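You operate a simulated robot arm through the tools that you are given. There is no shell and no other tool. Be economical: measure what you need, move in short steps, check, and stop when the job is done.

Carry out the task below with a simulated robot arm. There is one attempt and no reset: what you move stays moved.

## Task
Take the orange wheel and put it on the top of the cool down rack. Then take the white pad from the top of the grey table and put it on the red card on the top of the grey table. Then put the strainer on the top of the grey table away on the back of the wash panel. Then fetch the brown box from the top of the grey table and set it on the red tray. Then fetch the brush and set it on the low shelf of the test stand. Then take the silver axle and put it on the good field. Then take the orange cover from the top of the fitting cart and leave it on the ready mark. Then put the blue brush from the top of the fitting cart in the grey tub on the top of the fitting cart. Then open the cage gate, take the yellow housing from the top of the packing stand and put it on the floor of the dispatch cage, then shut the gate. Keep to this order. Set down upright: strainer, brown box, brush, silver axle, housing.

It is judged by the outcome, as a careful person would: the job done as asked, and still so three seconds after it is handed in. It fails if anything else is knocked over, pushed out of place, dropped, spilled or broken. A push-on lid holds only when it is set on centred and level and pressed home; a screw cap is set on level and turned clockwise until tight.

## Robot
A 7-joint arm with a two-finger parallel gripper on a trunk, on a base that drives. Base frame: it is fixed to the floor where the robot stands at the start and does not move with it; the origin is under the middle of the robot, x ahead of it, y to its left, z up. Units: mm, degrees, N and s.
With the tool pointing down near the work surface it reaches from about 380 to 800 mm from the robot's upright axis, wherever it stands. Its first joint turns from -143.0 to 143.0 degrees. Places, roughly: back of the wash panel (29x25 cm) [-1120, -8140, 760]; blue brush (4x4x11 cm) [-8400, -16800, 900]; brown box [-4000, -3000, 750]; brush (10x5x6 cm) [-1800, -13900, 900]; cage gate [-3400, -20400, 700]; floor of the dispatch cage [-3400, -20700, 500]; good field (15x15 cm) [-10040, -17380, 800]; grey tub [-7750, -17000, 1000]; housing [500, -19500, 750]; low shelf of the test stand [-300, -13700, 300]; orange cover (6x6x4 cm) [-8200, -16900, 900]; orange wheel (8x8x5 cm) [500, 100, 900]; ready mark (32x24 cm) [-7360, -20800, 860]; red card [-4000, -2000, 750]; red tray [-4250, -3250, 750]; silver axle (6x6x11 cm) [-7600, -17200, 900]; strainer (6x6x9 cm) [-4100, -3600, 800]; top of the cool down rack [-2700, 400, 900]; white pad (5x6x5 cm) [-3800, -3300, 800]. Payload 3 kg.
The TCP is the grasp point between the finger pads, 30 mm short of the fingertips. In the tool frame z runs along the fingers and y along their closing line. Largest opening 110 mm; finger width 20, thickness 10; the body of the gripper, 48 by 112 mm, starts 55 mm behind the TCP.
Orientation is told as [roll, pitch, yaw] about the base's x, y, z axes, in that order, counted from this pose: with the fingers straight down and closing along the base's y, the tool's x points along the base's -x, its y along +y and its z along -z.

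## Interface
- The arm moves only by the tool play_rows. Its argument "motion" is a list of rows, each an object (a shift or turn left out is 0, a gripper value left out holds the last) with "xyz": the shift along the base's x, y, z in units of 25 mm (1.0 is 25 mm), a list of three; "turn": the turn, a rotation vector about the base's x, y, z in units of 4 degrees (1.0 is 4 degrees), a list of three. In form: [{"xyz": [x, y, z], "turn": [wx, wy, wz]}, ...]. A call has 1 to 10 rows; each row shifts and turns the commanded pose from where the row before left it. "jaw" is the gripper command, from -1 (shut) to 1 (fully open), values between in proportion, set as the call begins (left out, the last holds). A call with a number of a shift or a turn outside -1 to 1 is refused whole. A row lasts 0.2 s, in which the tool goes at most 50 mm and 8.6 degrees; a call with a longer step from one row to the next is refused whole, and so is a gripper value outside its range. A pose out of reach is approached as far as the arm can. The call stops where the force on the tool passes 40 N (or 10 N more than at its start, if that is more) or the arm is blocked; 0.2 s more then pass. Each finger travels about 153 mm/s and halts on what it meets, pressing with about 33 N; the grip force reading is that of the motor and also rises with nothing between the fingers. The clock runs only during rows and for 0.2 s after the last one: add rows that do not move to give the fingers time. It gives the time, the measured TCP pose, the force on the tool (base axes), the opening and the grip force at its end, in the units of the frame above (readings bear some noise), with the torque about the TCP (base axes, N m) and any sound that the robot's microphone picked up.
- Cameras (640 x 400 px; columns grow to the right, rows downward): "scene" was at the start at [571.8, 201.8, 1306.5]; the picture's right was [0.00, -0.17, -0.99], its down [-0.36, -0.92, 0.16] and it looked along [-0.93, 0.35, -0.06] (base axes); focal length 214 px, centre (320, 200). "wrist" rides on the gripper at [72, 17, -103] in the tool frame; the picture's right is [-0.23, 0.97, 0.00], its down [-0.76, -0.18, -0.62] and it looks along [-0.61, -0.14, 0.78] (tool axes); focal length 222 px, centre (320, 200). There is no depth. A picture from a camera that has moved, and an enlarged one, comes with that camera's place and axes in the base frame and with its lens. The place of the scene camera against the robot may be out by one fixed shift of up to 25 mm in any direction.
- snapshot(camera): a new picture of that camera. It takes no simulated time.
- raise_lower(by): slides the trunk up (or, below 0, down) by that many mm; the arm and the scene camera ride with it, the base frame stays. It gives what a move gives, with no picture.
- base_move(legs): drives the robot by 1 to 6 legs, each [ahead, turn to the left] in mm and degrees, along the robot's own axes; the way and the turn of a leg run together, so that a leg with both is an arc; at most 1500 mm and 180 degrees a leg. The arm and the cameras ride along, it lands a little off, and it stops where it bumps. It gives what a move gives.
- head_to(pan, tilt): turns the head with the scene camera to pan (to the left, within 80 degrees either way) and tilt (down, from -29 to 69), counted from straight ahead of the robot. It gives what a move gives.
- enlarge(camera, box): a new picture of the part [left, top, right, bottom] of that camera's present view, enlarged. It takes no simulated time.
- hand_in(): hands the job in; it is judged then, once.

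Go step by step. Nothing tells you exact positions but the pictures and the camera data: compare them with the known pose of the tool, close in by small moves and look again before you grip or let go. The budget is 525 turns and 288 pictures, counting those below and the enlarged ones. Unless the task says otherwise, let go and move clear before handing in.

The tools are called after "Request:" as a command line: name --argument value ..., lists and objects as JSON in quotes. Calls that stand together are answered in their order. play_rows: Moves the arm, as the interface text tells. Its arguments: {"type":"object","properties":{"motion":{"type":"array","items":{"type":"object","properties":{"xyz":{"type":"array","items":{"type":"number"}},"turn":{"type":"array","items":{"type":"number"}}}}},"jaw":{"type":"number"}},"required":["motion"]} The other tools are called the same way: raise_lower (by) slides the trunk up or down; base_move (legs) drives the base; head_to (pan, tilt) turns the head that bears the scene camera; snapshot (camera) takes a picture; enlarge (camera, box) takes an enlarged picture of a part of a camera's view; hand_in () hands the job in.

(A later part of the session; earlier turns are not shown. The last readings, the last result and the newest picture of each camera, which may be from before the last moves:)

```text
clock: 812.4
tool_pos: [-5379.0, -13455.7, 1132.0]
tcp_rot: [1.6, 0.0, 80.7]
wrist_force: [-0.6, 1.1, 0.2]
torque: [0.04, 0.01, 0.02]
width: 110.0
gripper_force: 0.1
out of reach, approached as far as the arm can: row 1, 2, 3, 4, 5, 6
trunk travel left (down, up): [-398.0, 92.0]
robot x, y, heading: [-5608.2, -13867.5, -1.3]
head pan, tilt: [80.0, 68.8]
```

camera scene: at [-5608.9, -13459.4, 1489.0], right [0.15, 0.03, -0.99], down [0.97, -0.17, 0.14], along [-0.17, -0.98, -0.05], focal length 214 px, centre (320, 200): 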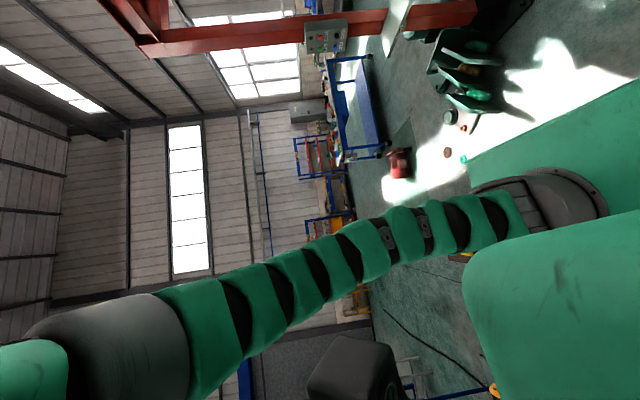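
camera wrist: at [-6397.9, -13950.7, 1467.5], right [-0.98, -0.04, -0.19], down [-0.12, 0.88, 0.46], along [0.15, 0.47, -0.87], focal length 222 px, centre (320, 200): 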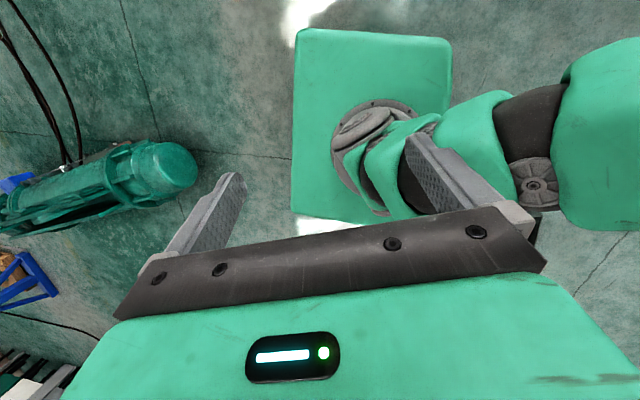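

The wrist stop is the remaining limit: tool yaw must stay ≥20° ahead of the arm. Turning the tool the other way (towards 180° relative) should be free; the gripper is symmetric. Testing that.

Request:
play_rows --motion '[{"turn": [0, 0, 0.98]}, {"turn": [0, 0, 0.98]}, {"turn": [0, 0, 0.98]}, {"turn": [0, 0, 0.98]}, {"turn": [0, 0, 0.98]}, {"turn": [0, 0, 0.98]}, {"turn": [0, 0, 0.98]}, {"turn": [0, 0, 0.98]}, {"turn": [0, 0, 0.98]}, {"turn": [0, 0, 0.98]}]'

Request:
play_rows --motion '[{"turn": [0, 0, 0.98]}, {"turn": [0, 0, 0.98]}, {"turn": [0, 0, 0.98]}, {"turn": [0, 0, 0.98]}, {"turn": [0, 0, 0.98]}, {"turn": [0, 0, 0.98]}, {"turn": [0, 0, 0.98]}, {"turn": [0, 0, 0.98]}, {"turn": [0, 0, 0.98]}, {"turn": [0, 0, 0.98]}]'

Request:
play_rows --motion '[{"turn": [0, 0, 0.98]}, {"turn": [0, 0, 0.98]}, {"turn": [0, 0, 0.98]}, {"turn": [0, 0, 0.98]}, {"turn": [0, 0, 0.98]}, {"turn": [0, 0, 0.98]}, {"turn": [0, 0, 0.98]}, {"turn": [0, 0, 0.98]}, {"turn": [0, 0, 0.98]}, {"turn": [0, 0, 0.98]}]'

Request:
play_rows --motion '[{"turn": [0, 0, 0.98]}, {"turn": [0, 0, 0.98]}, {"turn": [0, 0, 0.98]}, {"turn": [0, 0, 0.98]}, {"turn": [0, 0, 0.98]}, {"turn": [0, 0, 0.98]}, {"turn": [0, 0, 0.98]}, {"turn": [0, 0, 0.98]}, {"turn": [0, 0, 0.98]}, {"turn": [0, 0, 0.98]}]'

Request:
play_rows --motion '[{"xyz": [-0.5, -0.8, 0]}, {"xyz": [-0.5, -0.8, 0]}, {"xyz": [-0.5, -0.8, 0]}, {"xyz": [0, 0, -1]}, {"xyz": [0, 0, -1]}, {"xyz": [0, 0, -1]}, {"xyz": [0, 0, -1]}]'

```text
clock: 814.6
tool_pos: [-5379.1, -13455.6, 1131.7]
tcp_rot: [1.2, -0.1, 119.1]
wrist_force: [0.2, -0.2, 0.1]
torque: [-0.04, 0.0, 0.03]
width: 109.9
gripper_force: 0.1
trunk travel left (down, up): [-398.0, 92.0]
robot x, y, heading: [-5611.3, -13869.4, -0.8]
head pan, tilt: [80.0, 68.8]
```

```text
clock: 816.8
tool_pos: [-5379.1, -13456.0, 1132.9]
tcp_rot: [1.2, 0.0, 158.3]
wrist_force: [-0.6, 0.0, 0.1]
torque: [-0.02, -0.03, 0.0]
width: 109.9
gripper_force: 0.0
trunk travel left (down, up): [-398.0, 92.0]
robot x, y, heading: [-5606.8, -13864.6, -1.3]
head pan, tilt: [80.0, 68.8]
```

```text
clock: 819.0
tool_pos: [-5379.1, -13456.2, 1131.7]
tcp_rot: [1.3, 0.0, -162.4]
wrist_force: [-0.1, 0.3, 0.8]
torque: [0.05, -0.02, 0.0]
width: 110.1
gripper_force: 0.1
trunk travel left (down, up): [-398.0, 92.0]
robot x, y, heading: [-5609.3, -13869.1, -1.0]
head pan, tilt: [80.0, 68.8]
```

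```text
clock: 821.2
tool_pos: [-5378.8, -13456.0, 1131.0]
tcp_rot: [1.1, -0.1, -123.4]
wrist_force: [0.3, 0.8, 0.0]
torque: [-0.02, -0.03, -0.03]
width: 110.2
gripper_force: 0.1
trunk travel left (down, up): [-398.0, 92.0]
robot x, y, heading: [-5611.1, -13867.4, -1.1]
head pan, tilt: [80.0, 68.8]
```

```text
clock: 822.8
tool_pos: [-5417.2, -13517.2, 1029.6]
tcp_rot: [1.2, -0.1, -123.3]
wrist_force: [0.8, 0.5, -1.0]
torque: [-0.01, 0.02, 0.02]
width: 109.8
gripper_force: 0.0
trunk travel left (down, up): [-398.0, 92.0]
robot x, y, heading: [-5604.7, -13870.4, -1.1]
head pan, tilt: [80.0, 68.8]
```

Fully free now. I'll rotate the tool further the same way until its front faces outward again (about -20° relative), then bring the arm to the front.

Request:
play_rows --motion '[{"turn": [0, 0, 0.98]}, {"turn": [0, 0, 0.98]}, {"turn": [0, 0, 0.98]}, {"turn": [0, 0, 0.98]}, {"turn": [0, 0, 0.98]}, {"turn": [0, 0, 0.98]}, {"turn": [0, 0, 0.98]}, {"turn": [0, 0, 0.98]}, {"turn": [0, 0, 0.98]}, {"turn": [0, 0, 0.98]}]'

Request:
play_rows --motion '[{"turn": [0, 0, 0.98]}, {"turn": [0, 0, 0.98]}, {"turn": [0, 0, 0.98]}, {"turn": [0, 0, 0.98]}, {"turn": [0, 0, 0.98]}, {"turn": [0, 0, 0.98]}, {"turn": [0, 0, 0.98]}, {"turn": [0, 0, 0.98]}, {"turn": [0, 0, 0.98]}, {"turn": [0, 0, 0.98]}]'

Request:
play_rows --motion '[{"turn": [0, 0, 0.98]}, {"turn": [0, 0, 0.98]}, {"turn": [0, 0, 0.98]}, {"turn": [0, 0, 0.98]}, {"turn": [0, 0, 0.98]}, {"turn": [0, 0, 0.98]}, {"turn": [0, 0, 0.98]}, {"turn": [0, 0, 0.98]}, {"turn": [0, 0, 0.98]}, {"turn": [0, 0, 0.98]}]'

Request:
play_rows --motion '[{"xyz": [0.9, -0.3, 0], "turn": [0, 0, 0]}, {"xyz": [0.9, -0.4, 0], "turn": [0, 0, 0]}, {"xyz": [0.8, -0.5, 0], "turn": [0, 0, 0]}, {"xyz": [0.7, -0.6, 0], "turn": [0, 0, 0]}, {"xyz": [0.6, -0.7, 0], "turn": [0, 0, 0]}, {"xyz": [0.5, -0.8, 0], "turn": [0, 0, 0]}, {"xyz": [0.4, -0.9, 0], "turn": [0, 0, 0]}, {"xyz": [0.3, -0.9, 0], "turn": [0, 0, 0]}, {"xyz": [0.2, -0.95, 0], "turn": [0, 0, 0]}, {"xyz": [0.1, -0.95, 0], "turn": [0, 0, 0]}]'

```text
clock: 825.0
tool_pos: [-5416.9, -13515.4, 1031.9]
tcp_rot: [1.0, 0.0, -84.1]
wrist_force: [0.6, 0.3, 0.0]
torque: [0.02, 0.0, 0.01]
width: 110.2
gripper_force: 0.1
trunk travel left (down, up): [-398.0, 92.0]
robot x, y, heading: [-5607.1, -13871.5, -1.0]
head pan, tilt: [80.0, 68.8]
```

```text
clock: 827.2
tool_pos: [-5417.4, -13517.7, 1031.9]
tcp_rot: [1.1, 0.0, -44.9]
wrist_force: [0.4, -0.1, 0.8]
torque: [0.04, 0.01, -0.05]
width: 110.1
gripper_force: 0.0
trunk travel left (down, up): [-398.0, 92.0]
robot x, y, heading: [-5611.3, -13866.9, -1.3]
head pan, tilt: [80.0, 68.8]
```

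```text
clock: 829.4
tool_pos: [-5417.0, -13515.9, 1030.3]
tcp_rot: [1.1, 0.0, -5.6]
wrist_force: [0.8, 1.0, -0.5]
torque: [-0.02, 0.0, 0.0]
width: 110.0
gripper_force: 0.0
trunk travel left (down, up): [-398.0, 92.0]
robot x, y, heading: [-5610.1, -13866.2, -1.1]
head pan, tilt: [80.0, 68.8]
```

```text
clock: 831.6
tool_pos: [-5281.9, -13692.5, 1031.5]
tcp_rot: [1.1, 0.1, -5.8]
wrist_force: [0.8, 0.2, -0.1]
torque: [-0.02, 0.0, 0.01]
width: 110.3
gripper_force: 0.1
trunk travel left (down, up): [-398.0, 92.0]
robot x, y, heading: [-5609.9, -13865.8, -0.9]
head pan, tilt: [80.0, 68.8]
```

Request:
play_rows --motion '[{"xyz": [0.76, -0.9, 0], "turn": [0, 0, 0.2]}, {"xyz": [0.76, -0.9, 0]}, {"xyz": [0.76, -0.9, 0]}, {"xyz": [0.76, -0.9, 0]}, {"xyz": [0.76, -0.9, 0]}, {"xyz": [0.76, -0.9, 0]}, {"xyz": [0.76, -0.9, 0]}, {"xyz": [0.4, -0.9, 0]}]'

Request:
head_to --pan 0 --tilt -29

Request:
base_move --legs '[[0, -28], [800, 0], [0, -58]]'

Request:
snapshot --camera "scene"

```text
clock: 833.4
tool_pos: [-5138.1, -13871.4, 1029.8]
tcp_rot: [1.1, 0.1, -4.9]
wrist_force: [-0.6, 0.5, -0.7]
torque: [-0.02, -0.01, 0.02]
width: 110.1
gripper_force: 0.0
trunk travel left (down, up): [-398.0, 92.0]
robot x, y, heading: [-5609.6, -13871.5, -1.1]
head pan, tilt: [80.0, 68.8]
```

```text
clock: 835.1
tool_pos: [-5137.6, -13870.9, 1030.1]
tcp_rot: [1.2, 0.0, -4.9]
wrist_force: [-0.6, -0.5, -0.1]
torque: [0.01, -0.01, 0.01]
width: 110.2
gripper_force: 0.0
trunk travel left (down, up): [-398.0, 92.0]
robot x, y, heading: [-5607.3, -13872.2, -1.0]
head pan, tilt: [0.0, -28.6]
```

```text
clock: 843.5
tool_pos: [-4880.6, -14728.0, 1031.0]
tcp_rot: [1.2, 0.0, -92.1]
wrist_force: [0.4, 1.0, -0.4]
torque: [0.03, 0.02, 0.01]
width: 110.2
gripper_force: 0.2
trunk travel left (down, up): [-398.0, 92.0]
robot x, y, heading: [-4863.6, -14259.4, -87.6]
head pan, tilt: [0.0, -28.6]
```

```text
103 pictures are left
camera scene: at [-4894.1, -14893.7, 1083.4], right [-1.0, 0.04, -0.02], down [0.04, 0.88, -0.48], along [0.0, -0.48, -0.88], focal length 214 px, centre (320, 200)
```

scene: 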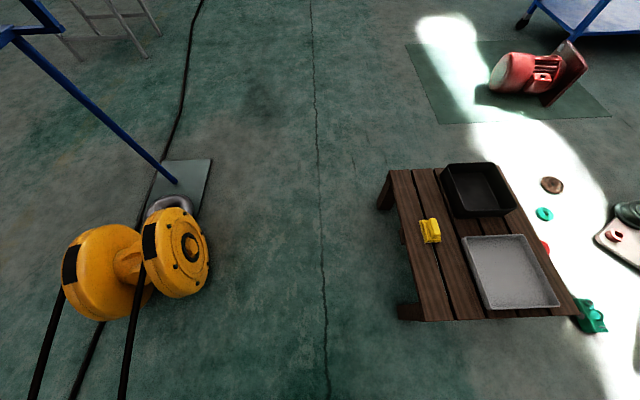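

Working posture restored, arm in front. The gap between reel and stool is about 700 mm, centred at x≈-4770; I'll go through and turn west along y≈-15870.

Request:
base_move --legs '[[0, 2], [1300, 0], [330, 0]]'

Request:
base_move --legs '[[0, -93]]'

Request:
snapshot --camera "scene"

```text
clock: 852.2
tool_pos: [-4686.9, -16348.7, 1031.3]
tcp_rot: [1.3, 0.1, -87.8]
wrist_force: [-0.2, -0.1, 0.3]
torque: [0.02, 0.0, -0.01]
width: 110.1
gripper_force: 0.1
trunk travel left (down, up): [-398.0, 92.0]
robot x, y, heading: [-4703.1, -15877.8, -83.9]
head pan, tilt: [0.0, -28.6]
```

```text
clock: 855.8
tool_pos: [-5168.7, -15986.0, 1033.1]
tcp_rot: [1.1, 0.1, -166.9]
wrist_force: [-0.1, 1.5, 0.5]
torque: [-0.1, 0.0, -0.03]
width: 110.3
gripper_force: 0.0
trunk travel left (down, up): [-398.0, 92.0]
robot x, y, heading: [-4690.0, -15923.8, -164.6]
head pan, tilt: [0.0, -28.6]
stopped in leg 1: the robot was blocked; the commanded pose is now the measured one
```

```text
102 pictures are left
camera scene: at [-5321.5, -16033.7, 1084.9], right [-0.23, 0.97, -0.02], down [0.86, 0.19, -0.48], along [-0.46, -0.13, -0.88], focal length 214 px, centre (320, 200)
```

scene: 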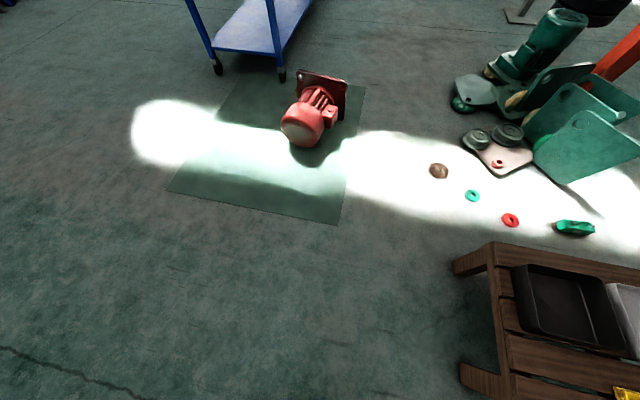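

The corridor between the small parts and the red motor is clear at y≈-15865. Driving west through it.

Request:
base_move --legs '[[0, -17.5], [1400, 0]]'

Request:
snapshot --camera "scene"

```text
clock: 863.8
tool_pos: [-6562.0, -15781.6, 1034.4]
tcp_rot: [1.2, 0.1, 175.4]
wrist_force: [0.0, -0.6, -0.6]
torque: [-0.02, 0.01, 0.02]
width: 110.1
gripper_force: 0.1
trunk travel left (down, up): [-398.0, 92.0]
robot x, y, heading: [-6088.6, -15873.7, 177.7]
head pan, tilt: [0.0, -28.6]
```

```text
101 pictures are left
camera scene: at [-6719.3, -15783.8, 1086.1], right [0.08, 1.0, -0.02], down [0.87, -0.08, -0.48], along [-0.48, 0.02, -0.88], focal length 214 px, centre (320, 200)
```

scene: 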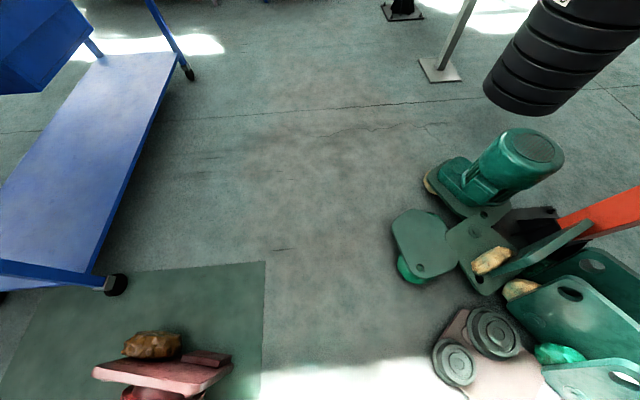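

Past the narrow part; the blue fitting cart is on the left (front y≈-16750, x -6900..-8700). I'll drive to x≈-7700 and face it.

Request:
base_move --legs '[[1450, 0], [150, 0]]'

Request:
base_move --legs '[[0, 92]]'

Request:
snapshot --camera "scene"

```text
clock: 872.0
tool_pos: [-8163.1, -15731.3, 1033.9]
tcp_rot: [0.7, 0.0, 175.5]
wrist_force: [0.3, 0.3, 0.5]
torque: [0.0, 0.01, 0.02]
width: 109.9
gripper_force: 0.0
trunk travel left (down, up): [-398.0, 92.0]
robot x, y, heading: [-7689.5, -15811.1, 177.8]
head pan, tilt: [0.0, -28.6]
```

```text
clock: 876.3
tool_pos: [-7776.8, -16291.2, 1036.1]
tcp_rot: [0.7, 0.0, -95.4]
wrist_force: [1.2, 0.1, -0.1]
torque: [0.01, 0.12, 0.02]
width: 110.1
gripper_force: 0.1
trunk travel left (down, up): [-398.0, 92.0]
robot x, y, heading: [-7751.2, -15814.5, -91.9]
head pan, tilt: [0.0, -28.6]
stopped in leg 1: the robot was blocked; the commanded pose is now the measured one
```

```text
100 pictures are left
camera scene: at [-7799.5, -16455.1, 1086.6], right [-1.0, 0.09, -0.01], down [0.09, 0.87, -0.48], along [-0.03, -0.48, -0.88], focal length 214 px, centre (320, 200)
```

scene: 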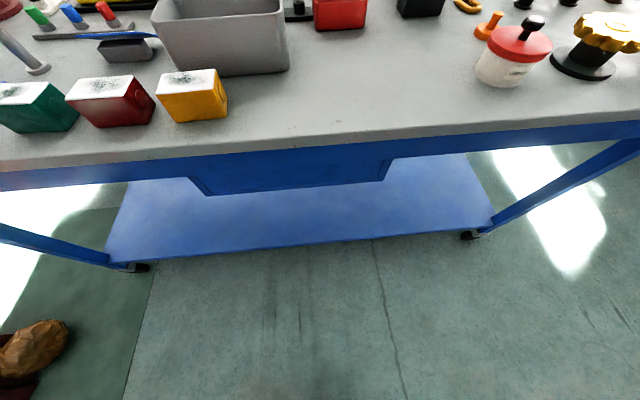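

The cart top carries a grey tub, boxes, jars and more. I'll raise the trunk and drive closer for an overview.

Request:
raise_lower --by 90

Request:
base_move --legs '[[420, 0]]'

Request:
snapshot --camera "scene"

```text
clock: 877.5
tool_pos: [-7778.6, -16289.8, 1124.8]
tcp_rot: [0.8, 0.2, -95.4]
wrist_force: [-0.2, 0.1, -1.1]
torque: [-0.03, -0.03, -0.03]
width: 110.1
gripper_force: 0.0
trunk travel left (down, up): [-488.0, 2.0]
robot x, y, heading: [-7751.6, -15811.4, -91.9]
head pan, tilt: [0.0, -28.6]
```

```text
clock: 880.1
tool_pos: [-7789.9, -16709.3, 1125.4]
tcp_rot: [0.7, 0.1, -95.1]
wrist_force: [-0.5, 0.1, -0.2]
torque: [0.01, 0.0, 0.0]
width: 110.1
gripper_force: 0.1
trunk travel left (down, up): [-488.0, 2.0]
robot x, y, heading: [-7763.7, -16234.5, -91.6]
head pan, tilt: [0.0, -28.6]
```

```text
99 pictures are left
camera scene: at [-7811.5, -16874.6, 1176.7], right [-1.0, 0.09, -0.01], down [0.08, 0.87, -0.48], along [-0.03, -0.48, -0.88], focal length 214 px, centre (320, 200)
```

scene: 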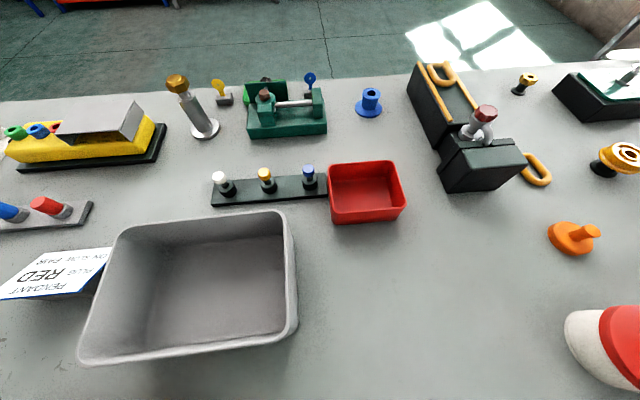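

I see the silver axle (flanged rod with bronze knob) at about (-7598, -17211), the orange cover at (-8180, -16930) and the tub. I'll line up the base with x≈-7600.

Request:
base_move --legs '[[-300, 0], [0, 20], [400, 0], [0, -19], [80, 0]]'

Request:
snapshot --camera "scene"

```text
clock: 887.0
tool_pos: [-7658.0, -16868.8, 1124.9]
tcp_rot: [0.7, 0.0, -94.8]
wrist_force: [-0.9, -0.4, -0.5]
torque: [-0.05, 0.0, 0.02]
width: 109.8
gripper_force: 0.1
trunk travel left (down, up): [-488.0, 2.0]
robot x, y, heading: [-7622.6, -16393.5, -91.1]
head pan, tilt: [0.0, -28.6]
```

```text
98 pictures are left
camera scene: at [-7678.0, -17034.0, 1177.0], right [-1.0, 0.08, -0.01], down [0.08, 0.87, -0.48], along [-0.03, -0.48, -0.88], focal length 214 px, centre (320, 200)
```

scene: 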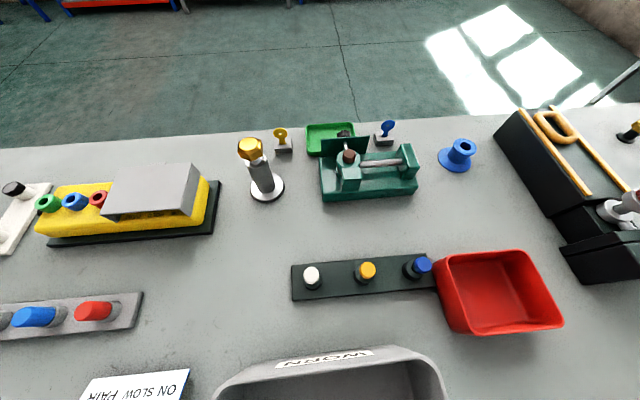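

The axle stands at (-7592, -17223), base z 860, top about 970. I'll approach with the tool tilted 20° forward for reach, aiming to grip just under the bronze knob.

Request:
play_rows --motion '[{"xyz": [0.21, -0.98, 0], "turn": [-0.383, 0.033, 0]}, {"xyz": [0.21, -0.98, 0], "turn": [-0.383, 0.033, 0]}, {"xyz": [0.21, -0.98, 0], "turn": [-0.383, 0.033, 0]}, {"xyz": [0.21, -0.98, 0], "turn": [-0.383, 0.033, 0]}, {"xyz": [0.21, -0.98, 0], "turn": [-0.383, 0.033, 0]}, {"xyz": [0.21, -0.98, -0.2], "turn": [-0.383, 0.033, 0]}, {"xyz": [0.21, -0.98, -0.3], "turn": [-0.383, 0.033, 0]}, {"xyz": [0.21, -0.98, -0.4], "turn": [-0.383, 0.033, 0]}, {"xyz": [0.21, -0.98, -0.4], "turn": [-0.383, 0.033, 0]}, {"xyz": [0.21, -0.98, -0.4], "turn": [-0.383, 0.033, 0]}]' --jaw 0.4

Request:
play_rows --motion '[{"xyz": [0.21, -0.9, -0.5], "turn": [-0.383, 0.033, 0]}, {"xyz": [0.21, -0.9, -0.5], "turn": [-0.383, 0.033, 0]}, {"xyz": [0.21, -0.9, -0.5], "turn": [-0.383, 0.033, 0]}]'

Request:
snapshot --camera "wrist"

```text
clock: 889.2
tool_pos: [-7606.2, -17115.6, 1083.3]
tcp_rot: [0.9, -15.4, -94.8]
wrist_force: [-0.1, -0.2, -0.5]
torque: [-0.01, -0.03, -0.03]
width: 77.2
gripper_force: 0.1
trunk travel left (down, up): [-488.0, 2.0]
robot x, y, heading: [-7624.4, -16391.3, -91.3]
head pan, tilt: [0.0, -28.6]
```

```text
clock: 890.0
tool_pos: [-7589.9, -17179.9, 1045.5]
tcp_rot: [0.6, -19.9, -94.9]
wrist_force: [0.5, -0.3, 0.0]
torque: [0.04, -0.01, 0.01]
width: 76.9
gripper_force: 0.0
trunk travel left (down, up): [-488.0, 2.0]
robot x, y, heading: [-7624.9, -16393.1, -91.2]
head pan, tilt: [0.0, -28.6]
```

```text
97 pictures are left
camera wrist: at [-7566.1, -17078.5, 1117.9], right [0.95, -0.29, 0.09], down [-0.23, -0.49, 0.84], along [-0.21, -0.82, -0.53], focal length 222 px, centre (320, 200)
```

wrist: 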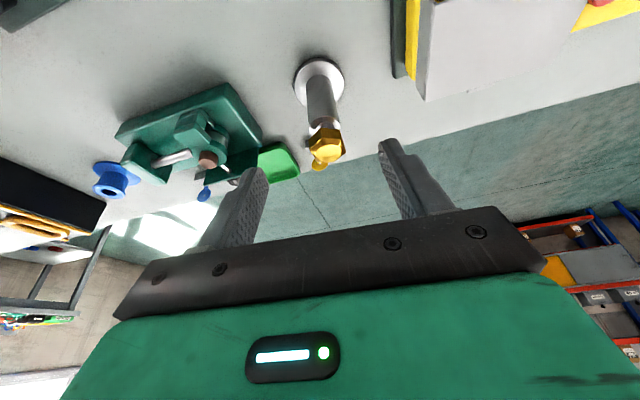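

Aligned on the axle. Advancing along the tool axis.

Request:
play_rows --motion '[{"xyz": [-0.02, -0.39, -0.98]}, {"xyz": [-0.02, -0.39, -0.98]}, {"xyz": [-0.02, -0.39, -0.98]}, {"xyz": [-0.02, -0.39, -0.98]}, {"xyz": [-0.02, -0.39, -0.9]}, {}]'

Request:
snapshot --camera "wrist"

```text
clock: 891.5
tool_pos: [-7579.9, -17159.2, 944.0]
tcp_rot: [0.5, -20.1, -94.8]
wrist_force: [-1.4, 0.1, 0.9]
torque: [0.02, 0.01, 0.0]
width: 76.9
gripper_force: 0.0
out of reach, approached as far as the arm can: row 1, 2, 3, 4, 5
trunk travel left (down, up): [-488.0, 2.0]
robot x, y, heading: [-7623.1, -16391.8, -91.3]
head pan, tilt: [0.0, -28.6]
```

```text
96 pictures are left
camera wrist: at [-7557.7, -17056.7, 1017.5], right [0.95, -0.29, 0.09], down [-0.23, -0.48, 0.85], along [-0.2, -0.82, -0.53], focal length 222 px, centre (320, 200)
```

wrist: 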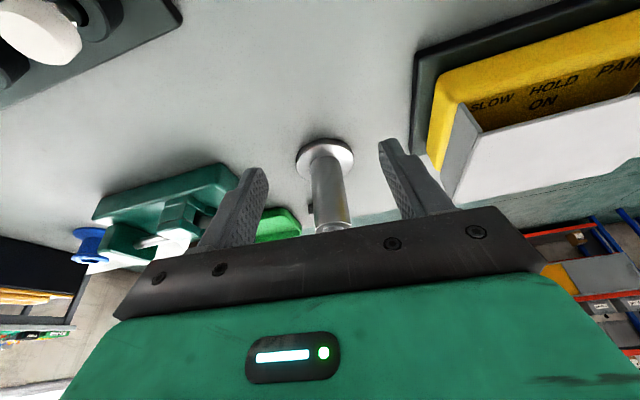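

The axle is just out of reach from this side. I'll withdraw and go round the cart's west end to reach it from behind.

Request:
play_rows --motion '[{"xyz": [0, 0.3, 1]}, {"xyz": [0, 0.3, 1]}, {"xyz": [0, 0.3, 1]}, {"xyz": [0, 0.3, 1]}, {"xyz": [0, 0.5, 1], "turn": [0.7, -0.06, 0]}, {"xyz": [0, 0.9, 1], "turn": [0.9, -0.08, 0]}, {"xyz": [0, 0.9, 1], "turn": [0.9, -0.08, 0]}, {"xyz": [0, 0.9, 0.4], "turn": [0.9, -0.08, 0]}, {"xyz": [0, 0.9, 0], "turn": [0.9, -0.08, 0]}, {"xyz": [0, 0.9, 0], "turn": [0.7, -0.06, 0]}]'

Request:
play_rows --motion '[{"xyz": [0, 0.98, 0]}, {"xyz": [0, 0.98, 0]}, {"xyz": [0, 0.98, 0]}, {"xyz": [0, 0.98, 0]}, {"xyz": [0, 0.98, 0]}]'

Request:
base_move --legs '[[-450, 0], [0, -85]]'

Request:
snapshot --camera "scene"

```text
clock: 893.6
tool_pos: [-7582.0, -17002.6, 1129.9]
tcp_rot: [0.8, 0.1, -94.9]
wrist_force: [0.0, 0.4, 0.2]
torque: [0.01, 0.03, 0.02]
width: 76.8
gripper_force: 0.0
trunk travel left (down, up): [-488.0, 2.0]
robot x, y, heading: [-7623.0, -16392.1, -91.2]
head pan, tilt: [0.0, -28.6]
```

```text
clock: 894.9
tool_pos: [-7579.7, -16880.8, 1130.8]
tcp_rot: [0.8, 0.1, -94.8]
wrist_force: [0.8, -0.8, 1.0]
torque: [0.01, 0.02, -0.02]
width: 77.0
gripper_force: 0.0
trunk travel left (down, up): [-488.0, 2.0]
robot x, y, heading: [-7622.8, -16389.0, -91.4]
head pan, tilt: [0.0, -28.6]
```

```text
clock: 901.5
tool_pos: [-8100.0, -16037.0, 1130.9]
tcp_rot: [0.6, 0.3, -178.7]
wrist_force: [0.5, 0.8, 0.3]
torque: [-0.06, -0.03, -0.02]
width: 77.3
gripper_force: 0.0
trunk travel left (down, up): [-488.0, 2.0]
robot x, y, heading: [-7613.6, -16004.5, -175.2]
head pan, tilt: [0.0, -28.6]
stopped in leg 2: the robot was blocked; the commanded pose is now the measured one
```

```text
95 pictures are left
camera scene: at [-8257.5, -16055.9, 1182.7], right [-0.02, 1.0, -0.01], down [0.88, 0.01, -0.48], along [-0.47, -0.02, -0.88], focal length 214 px, centre (320, 200)
```

scene: 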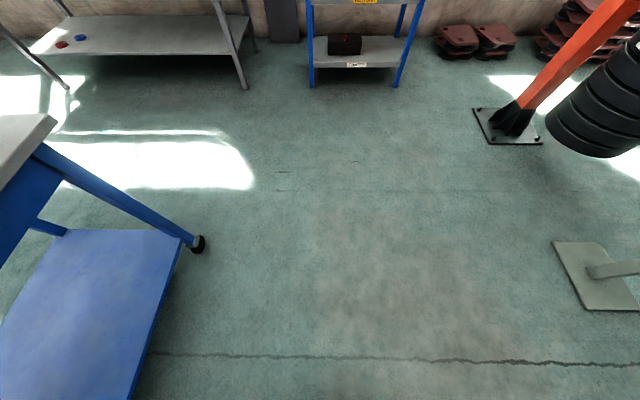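

The west passage (between cart end x≈-8650 and the bench at x≈-9980) is wide. Driving round to the back of the cart.

Request:
base_move --legs '[[1450, 0], [180, 0], [0, 85]]'

Request:
snapshot --camera "scene"

```text
clock: 913.4
tool_pos: [-9232.4, -16620.3, 1130.1]
tcp_rot: [0.8, 0.3, -95.2]
wrist_force: [0.1, -0.3, -0.1]
torque: [0.0, 0.0, -0.01]
width: 77.0
gripper_force: 0.0
trunk travel left (down, up): [-488.0, 2.0]
robot x, y, heading: [-9267.9, -16130.2, -92.2]
head pan, tilt: [0.0, -28.6]
```

```text
94 pictures are left
camera scene: at [-9254.6, -16785.2, 1182.3], right [-1.0, 0.09, -0.01], down [0.09, 0.88, -0.48], along [-0.03, -0.47, -0.88], focal length 214 px, centre (320, 200)
```

scene: 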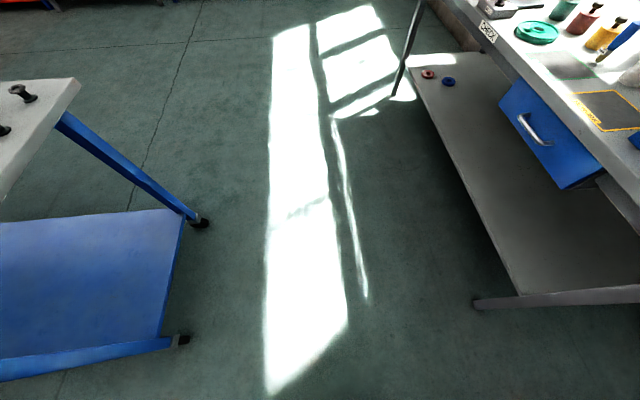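

The bench with the fields is on the right. I'll continue south and turn east behind the cart.

Request:
base_move --legs '[[1500, 0], [0, 91]]'

Request:
snapshot --camera "scene"

```text
clock: 924.9
tool_pos: [-8837.1, -17596.5, 1132.9]
tcp_rot: [0.8, 0.1, -6.2]
wrist_force: [0.2, 0.6, -1.1]
torque: [-0.05, -0.01, 0.01]
width: 77.1
gripper_force: 0.1
trunk travel left (down, up): [-488.0, 2.0]
robot x, y, heading: [-9329.9, -17688.0, -3.2]
head pan, tilt: [0.0, -28.6]
stopped in leg 2: the robot was blocked; the commanded pose is now the measured one
```

```text
93 pictures are left
camera scene: at [-8695.7, -17629.7, 1184.8], right [-0.11, -0.99, -0.01], down [-0.87, 0.1, -0.48], along [0.48, -0.04, -0.88], focal length 214 px, centre (320, 200)
```

scene: 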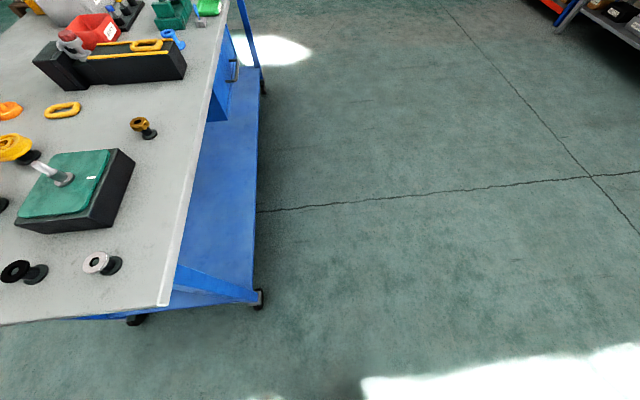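

Behind the cart is open floor. I'll drive east to x≈-7590 and face the cart (+y).

Request:
base_move --legs '[[1400, 0], [340, 0]]'

Request:
base_move --legs '[[0, 93]]'

Request:
snapshot --camera "scene"

```text
clock: 933.6
tool_pos: [-7119.1, -17670.1, 1132.3]
tcp_rot: [0.8, 0.3, -5.6]
wrist_force: [-0.2, 0.5, 0.2]
torque: [0.03, -0.03, -0.01]
width: 76.9
gripper_force: 0.0
trunk travel left (down, up): [-488.0, 2.0]
robot x, y, heading: [-7608.7, -17764.1, -2.5]
head pan, tilt: [0.0, -28.6]
```

```text
clock: 938.0
tool_pos: [-7717.3, -17271.8, 1134.1]
tcp_rot: [0.9, 0.1, 85.4]
wrist_force: [-0.5, -0.7, -0.1]
torque: [0.04, -0.02, 0.03]
width: 76.9
gripper_force: 0.0
trunk travel left (down, up): [-488.0, 2.0]
robot x, y, heading: [-7543.9, -17763.8, 89.3]
head pan, tilt: [0.0, -28.6]
stopped in leg 1: the robot was blocked; the commanded pose is now the measured one
```

```text
92 pictures are left
camera scene: at [-7711.3, -17137.0, 1186.1], right [1.0, -0.08, -0.01], down [-0.08, -0.88, -0.48], along [0.03, 0.48, -0.88], focal length 214 px, centre (320, 200)
```

scene: 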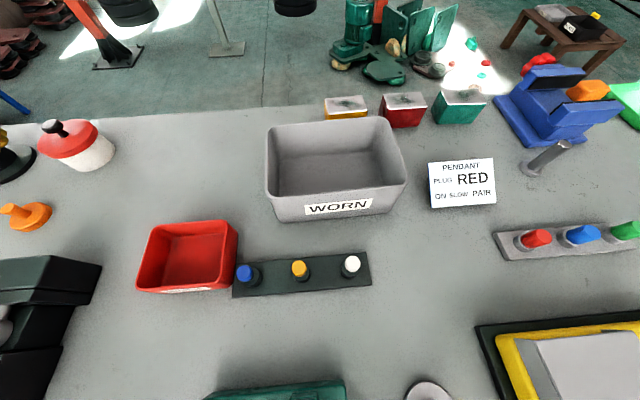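

Now the axle is at the near edge. I'll move above it.

Request:
play_rows --motion '[{"xyz": [0.83, 0.32, 0]}, {"xyz": [0.83, 0.32, 0]}, {"xyz": [0.83, 0.32, 0]}, {"xyz": [0.83, 0.32, 0]}, {"xyz": [0.83, 0.32, 0]}, {"xyz": [0.83, 0.32, 0]}, {"xyz": [0, 0, -1]}, {"xyz": [0, 0, -1]}, {"xyz": [0, 0, -1]}]'

Request:
snapshot --camera "wrist"

```text
clock: 940.0
tool_pos: [-7592.0, -17223.8, 1058.8]
tcp_rot: [0.8, 0.2, 85.4]
wrist_force: [-0.7, 0.3, 0.1]
torque: [-0.01, -0.02, -0.02]
width: 76.9
gripper_force: 0.2
trunk travel left (down, up): [-488.0, 2.0]
robot x, y, heading: [-7549.9, -17766.2, 89.5]
head pan, tilt: [0.0, -28.6]
```

```text
91 pictures are left
camera wrist: at [-7614.5, -17294.0, 1162.8], right [-0.95, 0.3, 0.01], down [0.25, 0.75, 0.62], along [0.18, 0.59, -0.79], focal length 222 px, centre (320, 200)
```

wrist: 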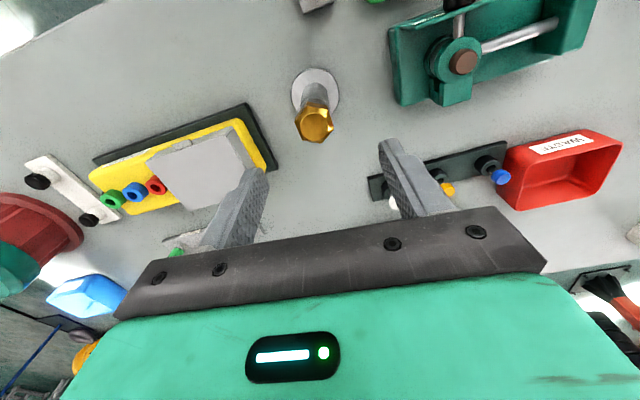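

The axle is 6 mm to +x and 7 mm nearer. I'll correct, set the jaws to 56 mm and lower to z 921.

Request:
play_rows --motion '[{"xyz": [0.24, -0.28, -0.8]}, {"xyz": [0, 0, -1]}, {"xyz": [0, 0, -1]}, {"xyz": [0, 0, -1]}, {"xyz": [0, 0, -1]}, {"xyz": [0, 0, -0.7]}, {}]' --jaw 0.02

Request:
snapshot --camera "wrist"

Request:
play_rows --motion '[{}, {}, {}]' --jaw -1

Request:
play_rows --motion '[{"xyz": [0, 0, 0.5]}, {"xyz": [0, 0, 1]}, {"xyz": [0, 0, 1]}, {"xyz": [0, 0, 1]}, {"xyz": [0, 0, 1]}, {"xyz": [0, 0, 1]}, {"xyz": [0, 0, 1]}]'

Request:
snapshot --camera "wrist"

```text
clock: 941.6
tool_pos: [-7585.9, -17229.7, 920.7]
tcp_rot: [0.8, 0.1, 85.5]
wrist_force: [-0.2, 0.1, 0.0]
torque: [0.01, 0.02, 0.02]
width: 56.2
gripper_force: 0.0
trunk travel left (down, up): [-488.0, 2.0]
robot x, y, heading: [-7545.6, -17765.8, 89.6]
head pan, tilt: [0.0, -28.6]
```

```text
90 pictures are left
camera wrist: at [-7608.1, -17300.1, 1024.9], right [-0.95, 0.3, 0.01], down [0.25, 0.75, 0.62], along [0.18, 0.59, -0.79], focal length 222 px, centre (320, 200)
```

wrist: 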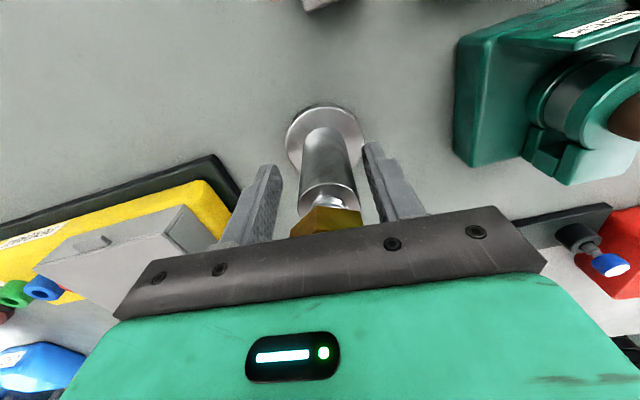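

```text
clock: 942.4
tool_pos: [-7585.0, -17230.0, 920.8]
tcp_rot: [0.8, 0.2, 85.4]
wrist_force: [0.5, -1.2, 0.9]
torque: [-0.06, -0.22, -0.05]
width: 31.8
gripper_force: 32.9
trunk travel left (down, up): [-488.0, 2.0]
robot x, y, heading: [-7546.9, -17769.1, 89.5]
head pan, tilt: [0.0, -28.6]
```

```text
clock: 944.0
tool_pos: [-7584.1, -17231.4, 1083.6]
tcp_rot: [0.9, 0.3, 85.5]
wrist_force: [0.2, 0.6, -8.0]
torque: [0.03, -0.03, -0.02]
width: 31.7
gripper_force: 33.2
trunk travel left (down, up): [-488.0, 2.0]
robot x, y, heading: [-7544.2, -17759.5, 89.2]
head pan, tilt: [0.0, -28.6]
```

```text
89 pictures are left
camera wrist: at [-7607.3, -17301.2, 1188.6], right [-0.95, 0.3, 0.01], down [0.25, 0.75, 0.62], along [0.18, 0.59, -0.79], focal length 222 px, centre (320, 200)
```

wrist: 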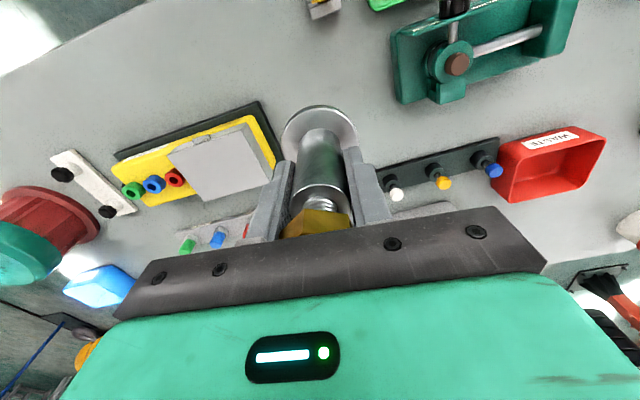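

The axle is held (8 N), base 60 mm below the TCP. I'll back off, turn west and carry it to the bench without delay.

Request:
base_move --legs '[[-130, 0], [0, 91]]'

Request:
base_move --legs '[[1420, 0]]'

Request:
base_move --legs '[[0, -42], [620, 0], [0, 42]]'

Request:
snapshot --camera "scene"

Request:
snapshot --camera "wrist"

```text
clock: 949.4
tool_pos: [-8087.1, -17913.7, 1083.6]
tcp_rot: [0.9, 0.3, 173.2]
wrist_force: [-0.7, 0.2, -7.1]
torque: [0.05, 0.02, -0.02]
width: 31.3
gripper_force: 33.3
trunk travel left (down, up): [-488.0, 2.0]
robot x, y, heading: [-7549.4, -17821.6, 176.5]
head pan, tilt: [0.0, -28.6]
stopped in leg 2: the robot was blocked; the commanded pose is now the measured one
```

```text
clock: 956.4
tool_pos: [-9492.8, -17817.8, 1084.1]
tcp_rot: [0.9, 0.3, 172.9]
wrist_force: [-0.5, -0.5, -6.9]
torque: [0.0, 0.03, 0.01]
width: 31.5
gripper_force: 32.6
trunk travel left (down, up): [-488.0, 2.0]
robot x, y, heading: [-8949.8, -17730.1, 176.1]
head pan, tilt: [0.0, -28.6]
```

```text
clock: 963.9
tool_pos: [-9927.8, -17373.8, 1083.5]
tcp_rot: [0.9, 0.3, 173.2]
wrist_force: [0.4, 0.3, -0.3]
torque: [0.0, 0.05, 0.0]
width: 31.3
gripper_force: 32.5
trunk travel left (down, up): [-488.0, 2.0]
robot x, y, heading: [-9388.1, -17252.7, 176.1]
head pan, tilt: [0.0, -28.6]
```

```text
88 pictures are left
camera scene: at [-10084.1, -17370.9, 1136.0], right [0.12, 0.99, -0.02], down [0.87, -0.11, -0.47], along [-0.47, 0.04, -0.88], focal length 214 px, centre (320, 200)
```

scene: 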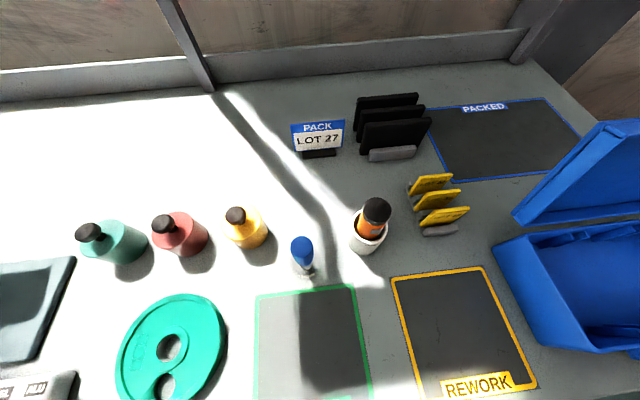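

```text
87 pictures are left
camera wrist: at [-9859.2, -17397.4, 1188.7], right [-0.34, -0.94, 0.01], down [-0.74, 0.27, 0.62], along [-0.58, 0.2, -0.79], focal length 222 px, centre (320, 200)
```

wrist: 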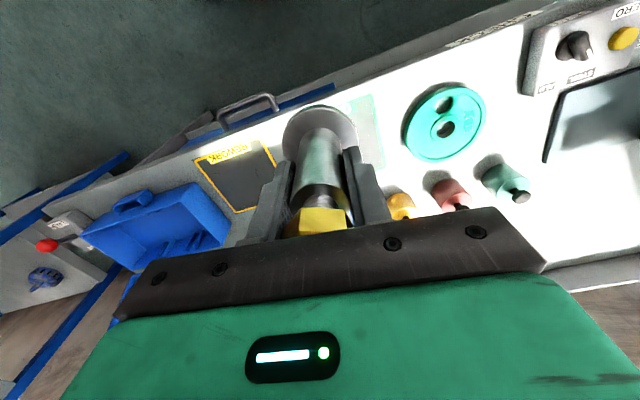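

The green-bordered field is centred near (-10040, -17378). I'll move over it and lower.

Request:
play_rows --motion '[{"xyz": [-0.9, -0.03, 0]}, {"xyz": [-0.9, -0.03, 0]}, {"xyz": [-0.9, -0.03, 0]}, {"xyz": [-0.9, -0.03, 0]}, {"xyz": [-0.9, -0.03, -0.5]}, {"xyz": [0, 0, -1]}, {"xyz": [0, 0, -1]}, {"xyz": [0, 0, -1]}, {"xyz": [0, 0, -1]}, {"xyz": [0, 0, -1]}]'

Request:
snapshot --camera "wrist"

```text
clock: 966.1
tool_pos: [-10041.3, -17379.2, 946.7]
tcp_rot: [0.8, 0.2, 173.4]
wrist_force: [0.7, 0.0, -7.4]
torque: [0.0, -0.03, 0.01]
width: 31.8
gripper_force: 33.6
trunk travel left (down, up): [-488.0, 2.0]
robot x, y, heading: [-9383.8, -17256.1, 176.1]
head pan, tilt: [0.0, -28.6]
```

```text
86 pictures are left
camera wrist: at [-9972.6, -17401.9, 1051.4], right [-0.34, -0.94, 0.01], down [-0.74, 0.27, 0.62], along [-0.59, 0.2, -0.79], focal length 222 px, centre (320, 200)
```

wrist: 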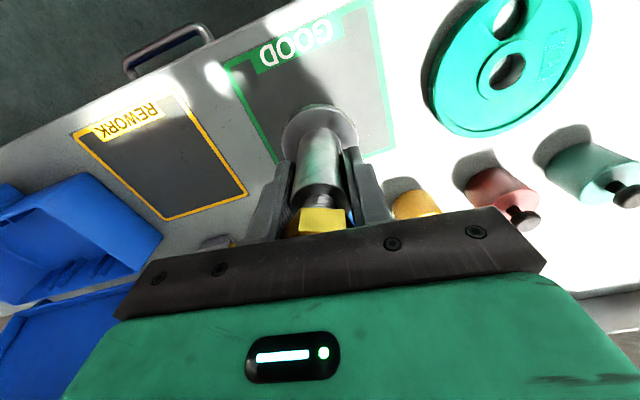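

It says GOOD. I'll shift 13 mm towards the robot for centring and lower to contact.

Request:
play_rows --motion '[{"xyz": [0.5, 0, -0.8]}, {"xyz": [0, 0, -1]}, {"xyz": [0, 0, -0.8]}, {"xyz": [0, 0, -0.4]}, {"xyz": [0, 0, -0.2]}]'

Request:
play_rows --motion '[{"xyz": [0, 0, -0.15]}, {"xyz": [0, 0, -0.15]}, {"xyz": [0, 0, -0.15]}, {"xyz": [0, 0, -0.15]}]'

```text
clock: 967.3
tool_pos: [-10020.3, -17370.5, 870.3]
tcp_rot: [0.9, 0.3, 173.4]
wrist_force: [0.1, 0.3, -6.3]
torque: [0.02, 0.02, 0.01]
width: 31.2
gripper_force: 32.5
out of reach, approached as far as the arm can: row 3, 4, 5
trunk travel left (down, up): [-488.0, 2.0]
robot x, y, heading: [-9388.0, -17256.1, 176.2]
head pan, tilt: [0.0, -28.6]
```

```text
clock: 968.3
tool_pos: [-10015.3, -17368.7, 864.4]
tcp_rot: [0.9, 0.3, 173.3]
wrist_force: [-0.3, -0.3, -6.6]
torque: [0.04, -0.01, 0.01]
width: 31.7
gripper_force: 33.6
out of reach, approached as far as the arm can: row 2, 3, 4
trunk travel left (down, up): [-488.0, 2.0]
robot x, y, heading: [-9388.3, -17252.2, 176.3]
head pan, tilt: [0.0, -28.6]
```

The arm is at its low limit with the trunk this high. I'll lift 60 mm, lower the trunk 150 mm with compensation, and redo the approach.

Request:
play_rows --motion '[{"xyz": [-0.4, -0.2, 0.9]}, {"xyz": [-0.4, -0.2, 0.9]}, {"xyz": [-0.1, 0, 0.9]}, {"xyz": [0, 0, 0.9]}, {"xyz": [0, 0, 0.9]}, {"xyz": [0, 0, 0.9]}]'

Request:
raise_lower --by -130

Request:
play_rows --motion '[{"xyz": [0, 0, -0.1]}, {}]'

```text
clock: 969.7
tool_pos: [-10035.9, -17376.9, 1000.3]
tcp_rot: [0.7, 0.3, 173.4]
wrist_force: [-1.1, 0.1, -7.8]
torque: [0.03, 0.0, -0.02]
width: 31.4
gripper_force: 32.8
trunk travel left (down, up): [-488.0, 2.0]
robot x, y, heading: [-9385.1, -17259.5, 176.2]
head pan, tilt: [0.0, -28.6]
```

```text
clock: 971.2
tool_pos: [-10035.9, -17376.5, 870.8]
tcp_rot: [0.9, 0.3, 173.2]
wrist_force: [0.8, -0.2, -1.1]
torque: [0.0, 0.02, 0.0]
width: 31.5
gripper_force: 32.9
trunk travel left (down, up): [-358.0, 132.0]
robot x, y, heading: [-9385.5, -17256.4, 176.5]
head pan, tilt: [0.0, -28.6]
```

```text
clock: 971.8
tool_pos: [-10037.2, -17376.5, 867.8]
tcp_rot: [0.9, 0.3, 173.2]
wrist_force: [-1.3, -1.3, -0.9]
torque: [-0.03, -0.01, -0.01]
width: 31.6
gripper_force: 32.6
trunk travel left (down, up): [-358.0, 132.0]
robot x, y, heading: [-9392.9, -17250.2, 176.1]
head pan, tilt: [0.0, -28.6]
```

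Request:
snapshot --camera "wrist"

```text
85 pictures are left
camera wrist: at [-9968.3, -17399.8, 972.0], right [-0.34, -0.94, 0.01], down [-0.74, 0.27, 0.62], along [-0.58, 0.2, -0.79], focal length 222 px, centre (320, 200)
```

wrist: 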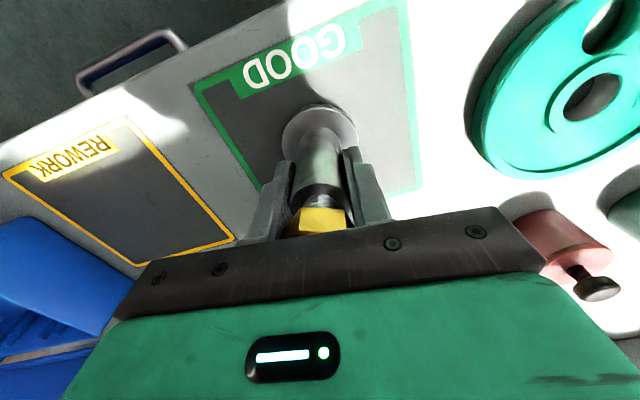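

No slip. Continuing down.

Request:
play_rows --motion '[{"xyz": [0, 0, -0.3]}, {"xyz": [0, 0, -0.2]}, {"xyz": [0, 0, -0.12]}, {"xyz": [0, 0, -0.12]}]'

Request:
play_rows --motion '[{"xyz": [0, 0, -0.12]}, {"xyz": [0, 0, -0.12]}, {"xyz": [0, 0, -0.12]}]'

```text
clock: 972.5
tool_pos: [-10039.0, -17377.1, 860.4]
tcp_rot: [1.0, -0.2, 173.2]
wrist_force: [7.2, 0.9, 18.0]
torque: [0.85, -0.3, -0.13]
width: 31.3
gripper_force: 33.3
trunk travel left (down, up): [-358.0, 132.0]
robot x, y, heading: [-9384.8, -17255.1, 176.2]
head pan, tilt: [0.0, -28.6]
stopped in row 3: the force on the tool passed its limit at 46 N (the readings are from after the stop); the commanded pose is now the measured one
```

```text
clock: 973.1
tool_pos: [-10041.1, -17376.0, 857.8]
tcp_rot: [1.0, -0.5, 173.5]
wrist_force: [4.7, 0.6, 20.1]
torque: [0.86, -0.17, -0.11]
width: 31.9
gripper_force: 32.0
trunk travel left (down, up): [-358.0, 132.0]
robot x, y, heading: [-9383.8, -17256.6, 176.1]
head pan, tilt: [0.0, -28.6]
stopped in row 2: the force on the tool passed its limit at 44 N (the readings are from after the stop); the commanded pose is now the measured one
```

Contact at z 860; released gently now.

Request:
play_rows --motion '[{"xyz": [0, 0, 0.06]}, {}]'

Request:
play_rows --motion '[{}, {}]' --jaw 0

Request:
play_rows --motion '[{"xyz": [0, 0, 0.8]}, {"xyz": [0, 0, 1]}, {"xyz": [0, 0, 1]}, {"xyz": [0, 0, 1]}, {"xyz": [0, 0, 1]}, {"xyz": [0, 0, 1]}, {"xyz": [0, 0, 1]}, {"xyz": [0, 0, 1]}]'

Request:
snapshot --camera "wrist"

```text
clock: 973.7
tool_pos: [-10040.8, -17376.0, 857.9]
tcp_rot: [1.1, -0.3, 173.4]
wrist_force: [0.6, -0.9, 11.4]
torque: [0.53, 0.04, -0.05]
width: 31.6
gripper_force: 33.2
trunk travel left (down, up): [-358.0, 132.0]
robot x, y, heading: [-9388.8, -17254.2, 176.2]
head pan, tilt: [0.0, -28.6]
```

```text
clock: 974.3
tool_pos: [-10039.1, -17377.2, 857.2]
tcp_rot: [1.2, -0.4, 173.4]
wrist_force: [0.6, -4.5, 9.9]
torque: [0.26, 0.0, 0.01]
width: 55.0
gripper_force: 0.1
trunk travel left (down, up): [-358.0, 132.0]
robot x, y, heading: [-9385.4, -17253.4, 176.1]
head pan, tilt: [0.0, -28.6]
```

```text
clock: 976.1
tool_pos: [-10041.8, -17375.4, 1052.9]
tcp_rot: [1.1, -0.3, 173.3]
wrist_force: [0.8, 0.7, 0.2]
torque: [0.01, 0.03, 0.0]
width: 54.8
gripper_force: 0.0
trunk travel left (down, up): [-358.0, 132.0]
robot x, y, heading: [-9385.5, -17257.6, 176.4]
head pan, tilt: [0.0, -28.6]
```

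```text
84 pictures are left
camera wrist: at [-9971.7, -17398.4, 1156.3], right [-0.34, -0.94, 0.02], down [-0.73, 0.28, 0.62], along [-0.59, 0.2, -0.78], focal length 222 px, centre (320, 200)
```

wrist: 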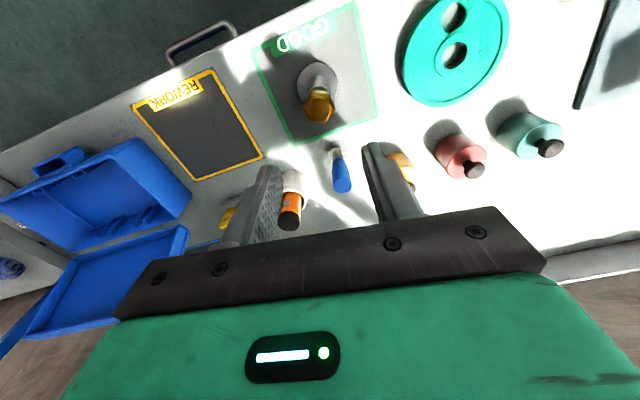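

The axle stands upright in the GOOD field. Next the orange cover on the cart. I'll retract and drive to the cart's north side.

Request:
play_rows --motion '[{"xyz": [1, 0.1, 0]}, {"xyz": [1, 0.1, 0]}, {"xyz": [1, 0.1, 0]}, {"xyz": [1, 0.1, 0]}, {"xyz": [1, 0.1, 0]}, {"xyz": [1, 0.1, 0]}, {"xyz": [1, 0.1, 0]}]'

Request:
base_move --legs '[[-120, 0], [0, -90], [1150, 0]]'

Request:
base_move --legs '[[0, -86], [1060, 0]]'

Request:
base_move --legs '[[0, -90]]'

Request:
snapshot --camera "scene"

```text
clock: 977.7
tool_pos: [-9864.2, -17360.8, 1053.1]
tcp_rot: [1.2, -0.4, 173.4]
wrist_force: [-0.3, 0.0, 0.0]
torque: [0.01, -0.01, 0.01]
width: 54.9
gripper_force: 0.0
trunk travel left (down, up): [-358.0, 132.0]
robot x, y, heading: [-9387.8, -17258.0, 176.5]
head pan, tilt: [0.0, -28.6]
```

```text
clock: 982.7
tool_pos: [-9401.7, -16787.4, 1054.2]
tcp_rot: [1.1, -0.4, 86.9]
wrist_force: [1.6, 0.1, 0.5]
torque: [-0.01, 0.11, -0.01]
width: 55.1
gripper_force: 0.0
trunk travel left (down, up): [-358.0, 132.0]
robot x, y, heading: [-9328.0, -17258.1, 89.8]
head pan, tilt: [0.0, -28.6]
stopped in leg 2: the robot was blocked; the commanded pose is now the measured one
```

```text
clock: 987.0
tool_pos: [-8859.1, -17132.3, 1055.2]
tcp_rot: [1.1, -0.4, 3.0]
wrist_force: [0.7, -1.2, -0.6]
torque: [0.1, 0.06, -0.05]
width: 55.0
gripper_force: 0.2
trunk travel left (down, up): [-358.0, 132.0]
robot x, y, heading: [-9326.6, -17203.0, 5.6]
head pan, tilt: [0.0, -28.6]
stopped in leg 2: the robot was blocked; the commanded pose is now the measured one
```

```text
clock: 991.3
tool_pos: [-9240.6, -17670.2, 1056.0]
tcp_rot: [1.1, -0.5, -85.3]
wrist_force: [0.3, -0.2, -0.5]
torque: [-0.02, 0.0, -0.02]
width: 55.1
gripper_force: 0.0
trunk travel left (down, up): [-358.0, 132.0]
robot x, y, heading: [-9270.1, -17201.1, -82.5]
head pan, tilt: [0.0, -28.6]
```

```text
83 pictures are left
camera scene: at [-9236.1, -17835.3, 1108.7], right [-1.0, -0.08, -0.02], down [-0.06, 0.87, -0.48], along [0.06, -0.48, -0.87], focal length 214 px, centre (320, 200)
```

scene: 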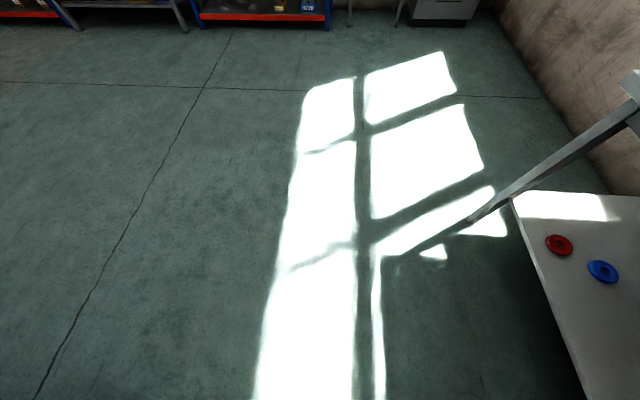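

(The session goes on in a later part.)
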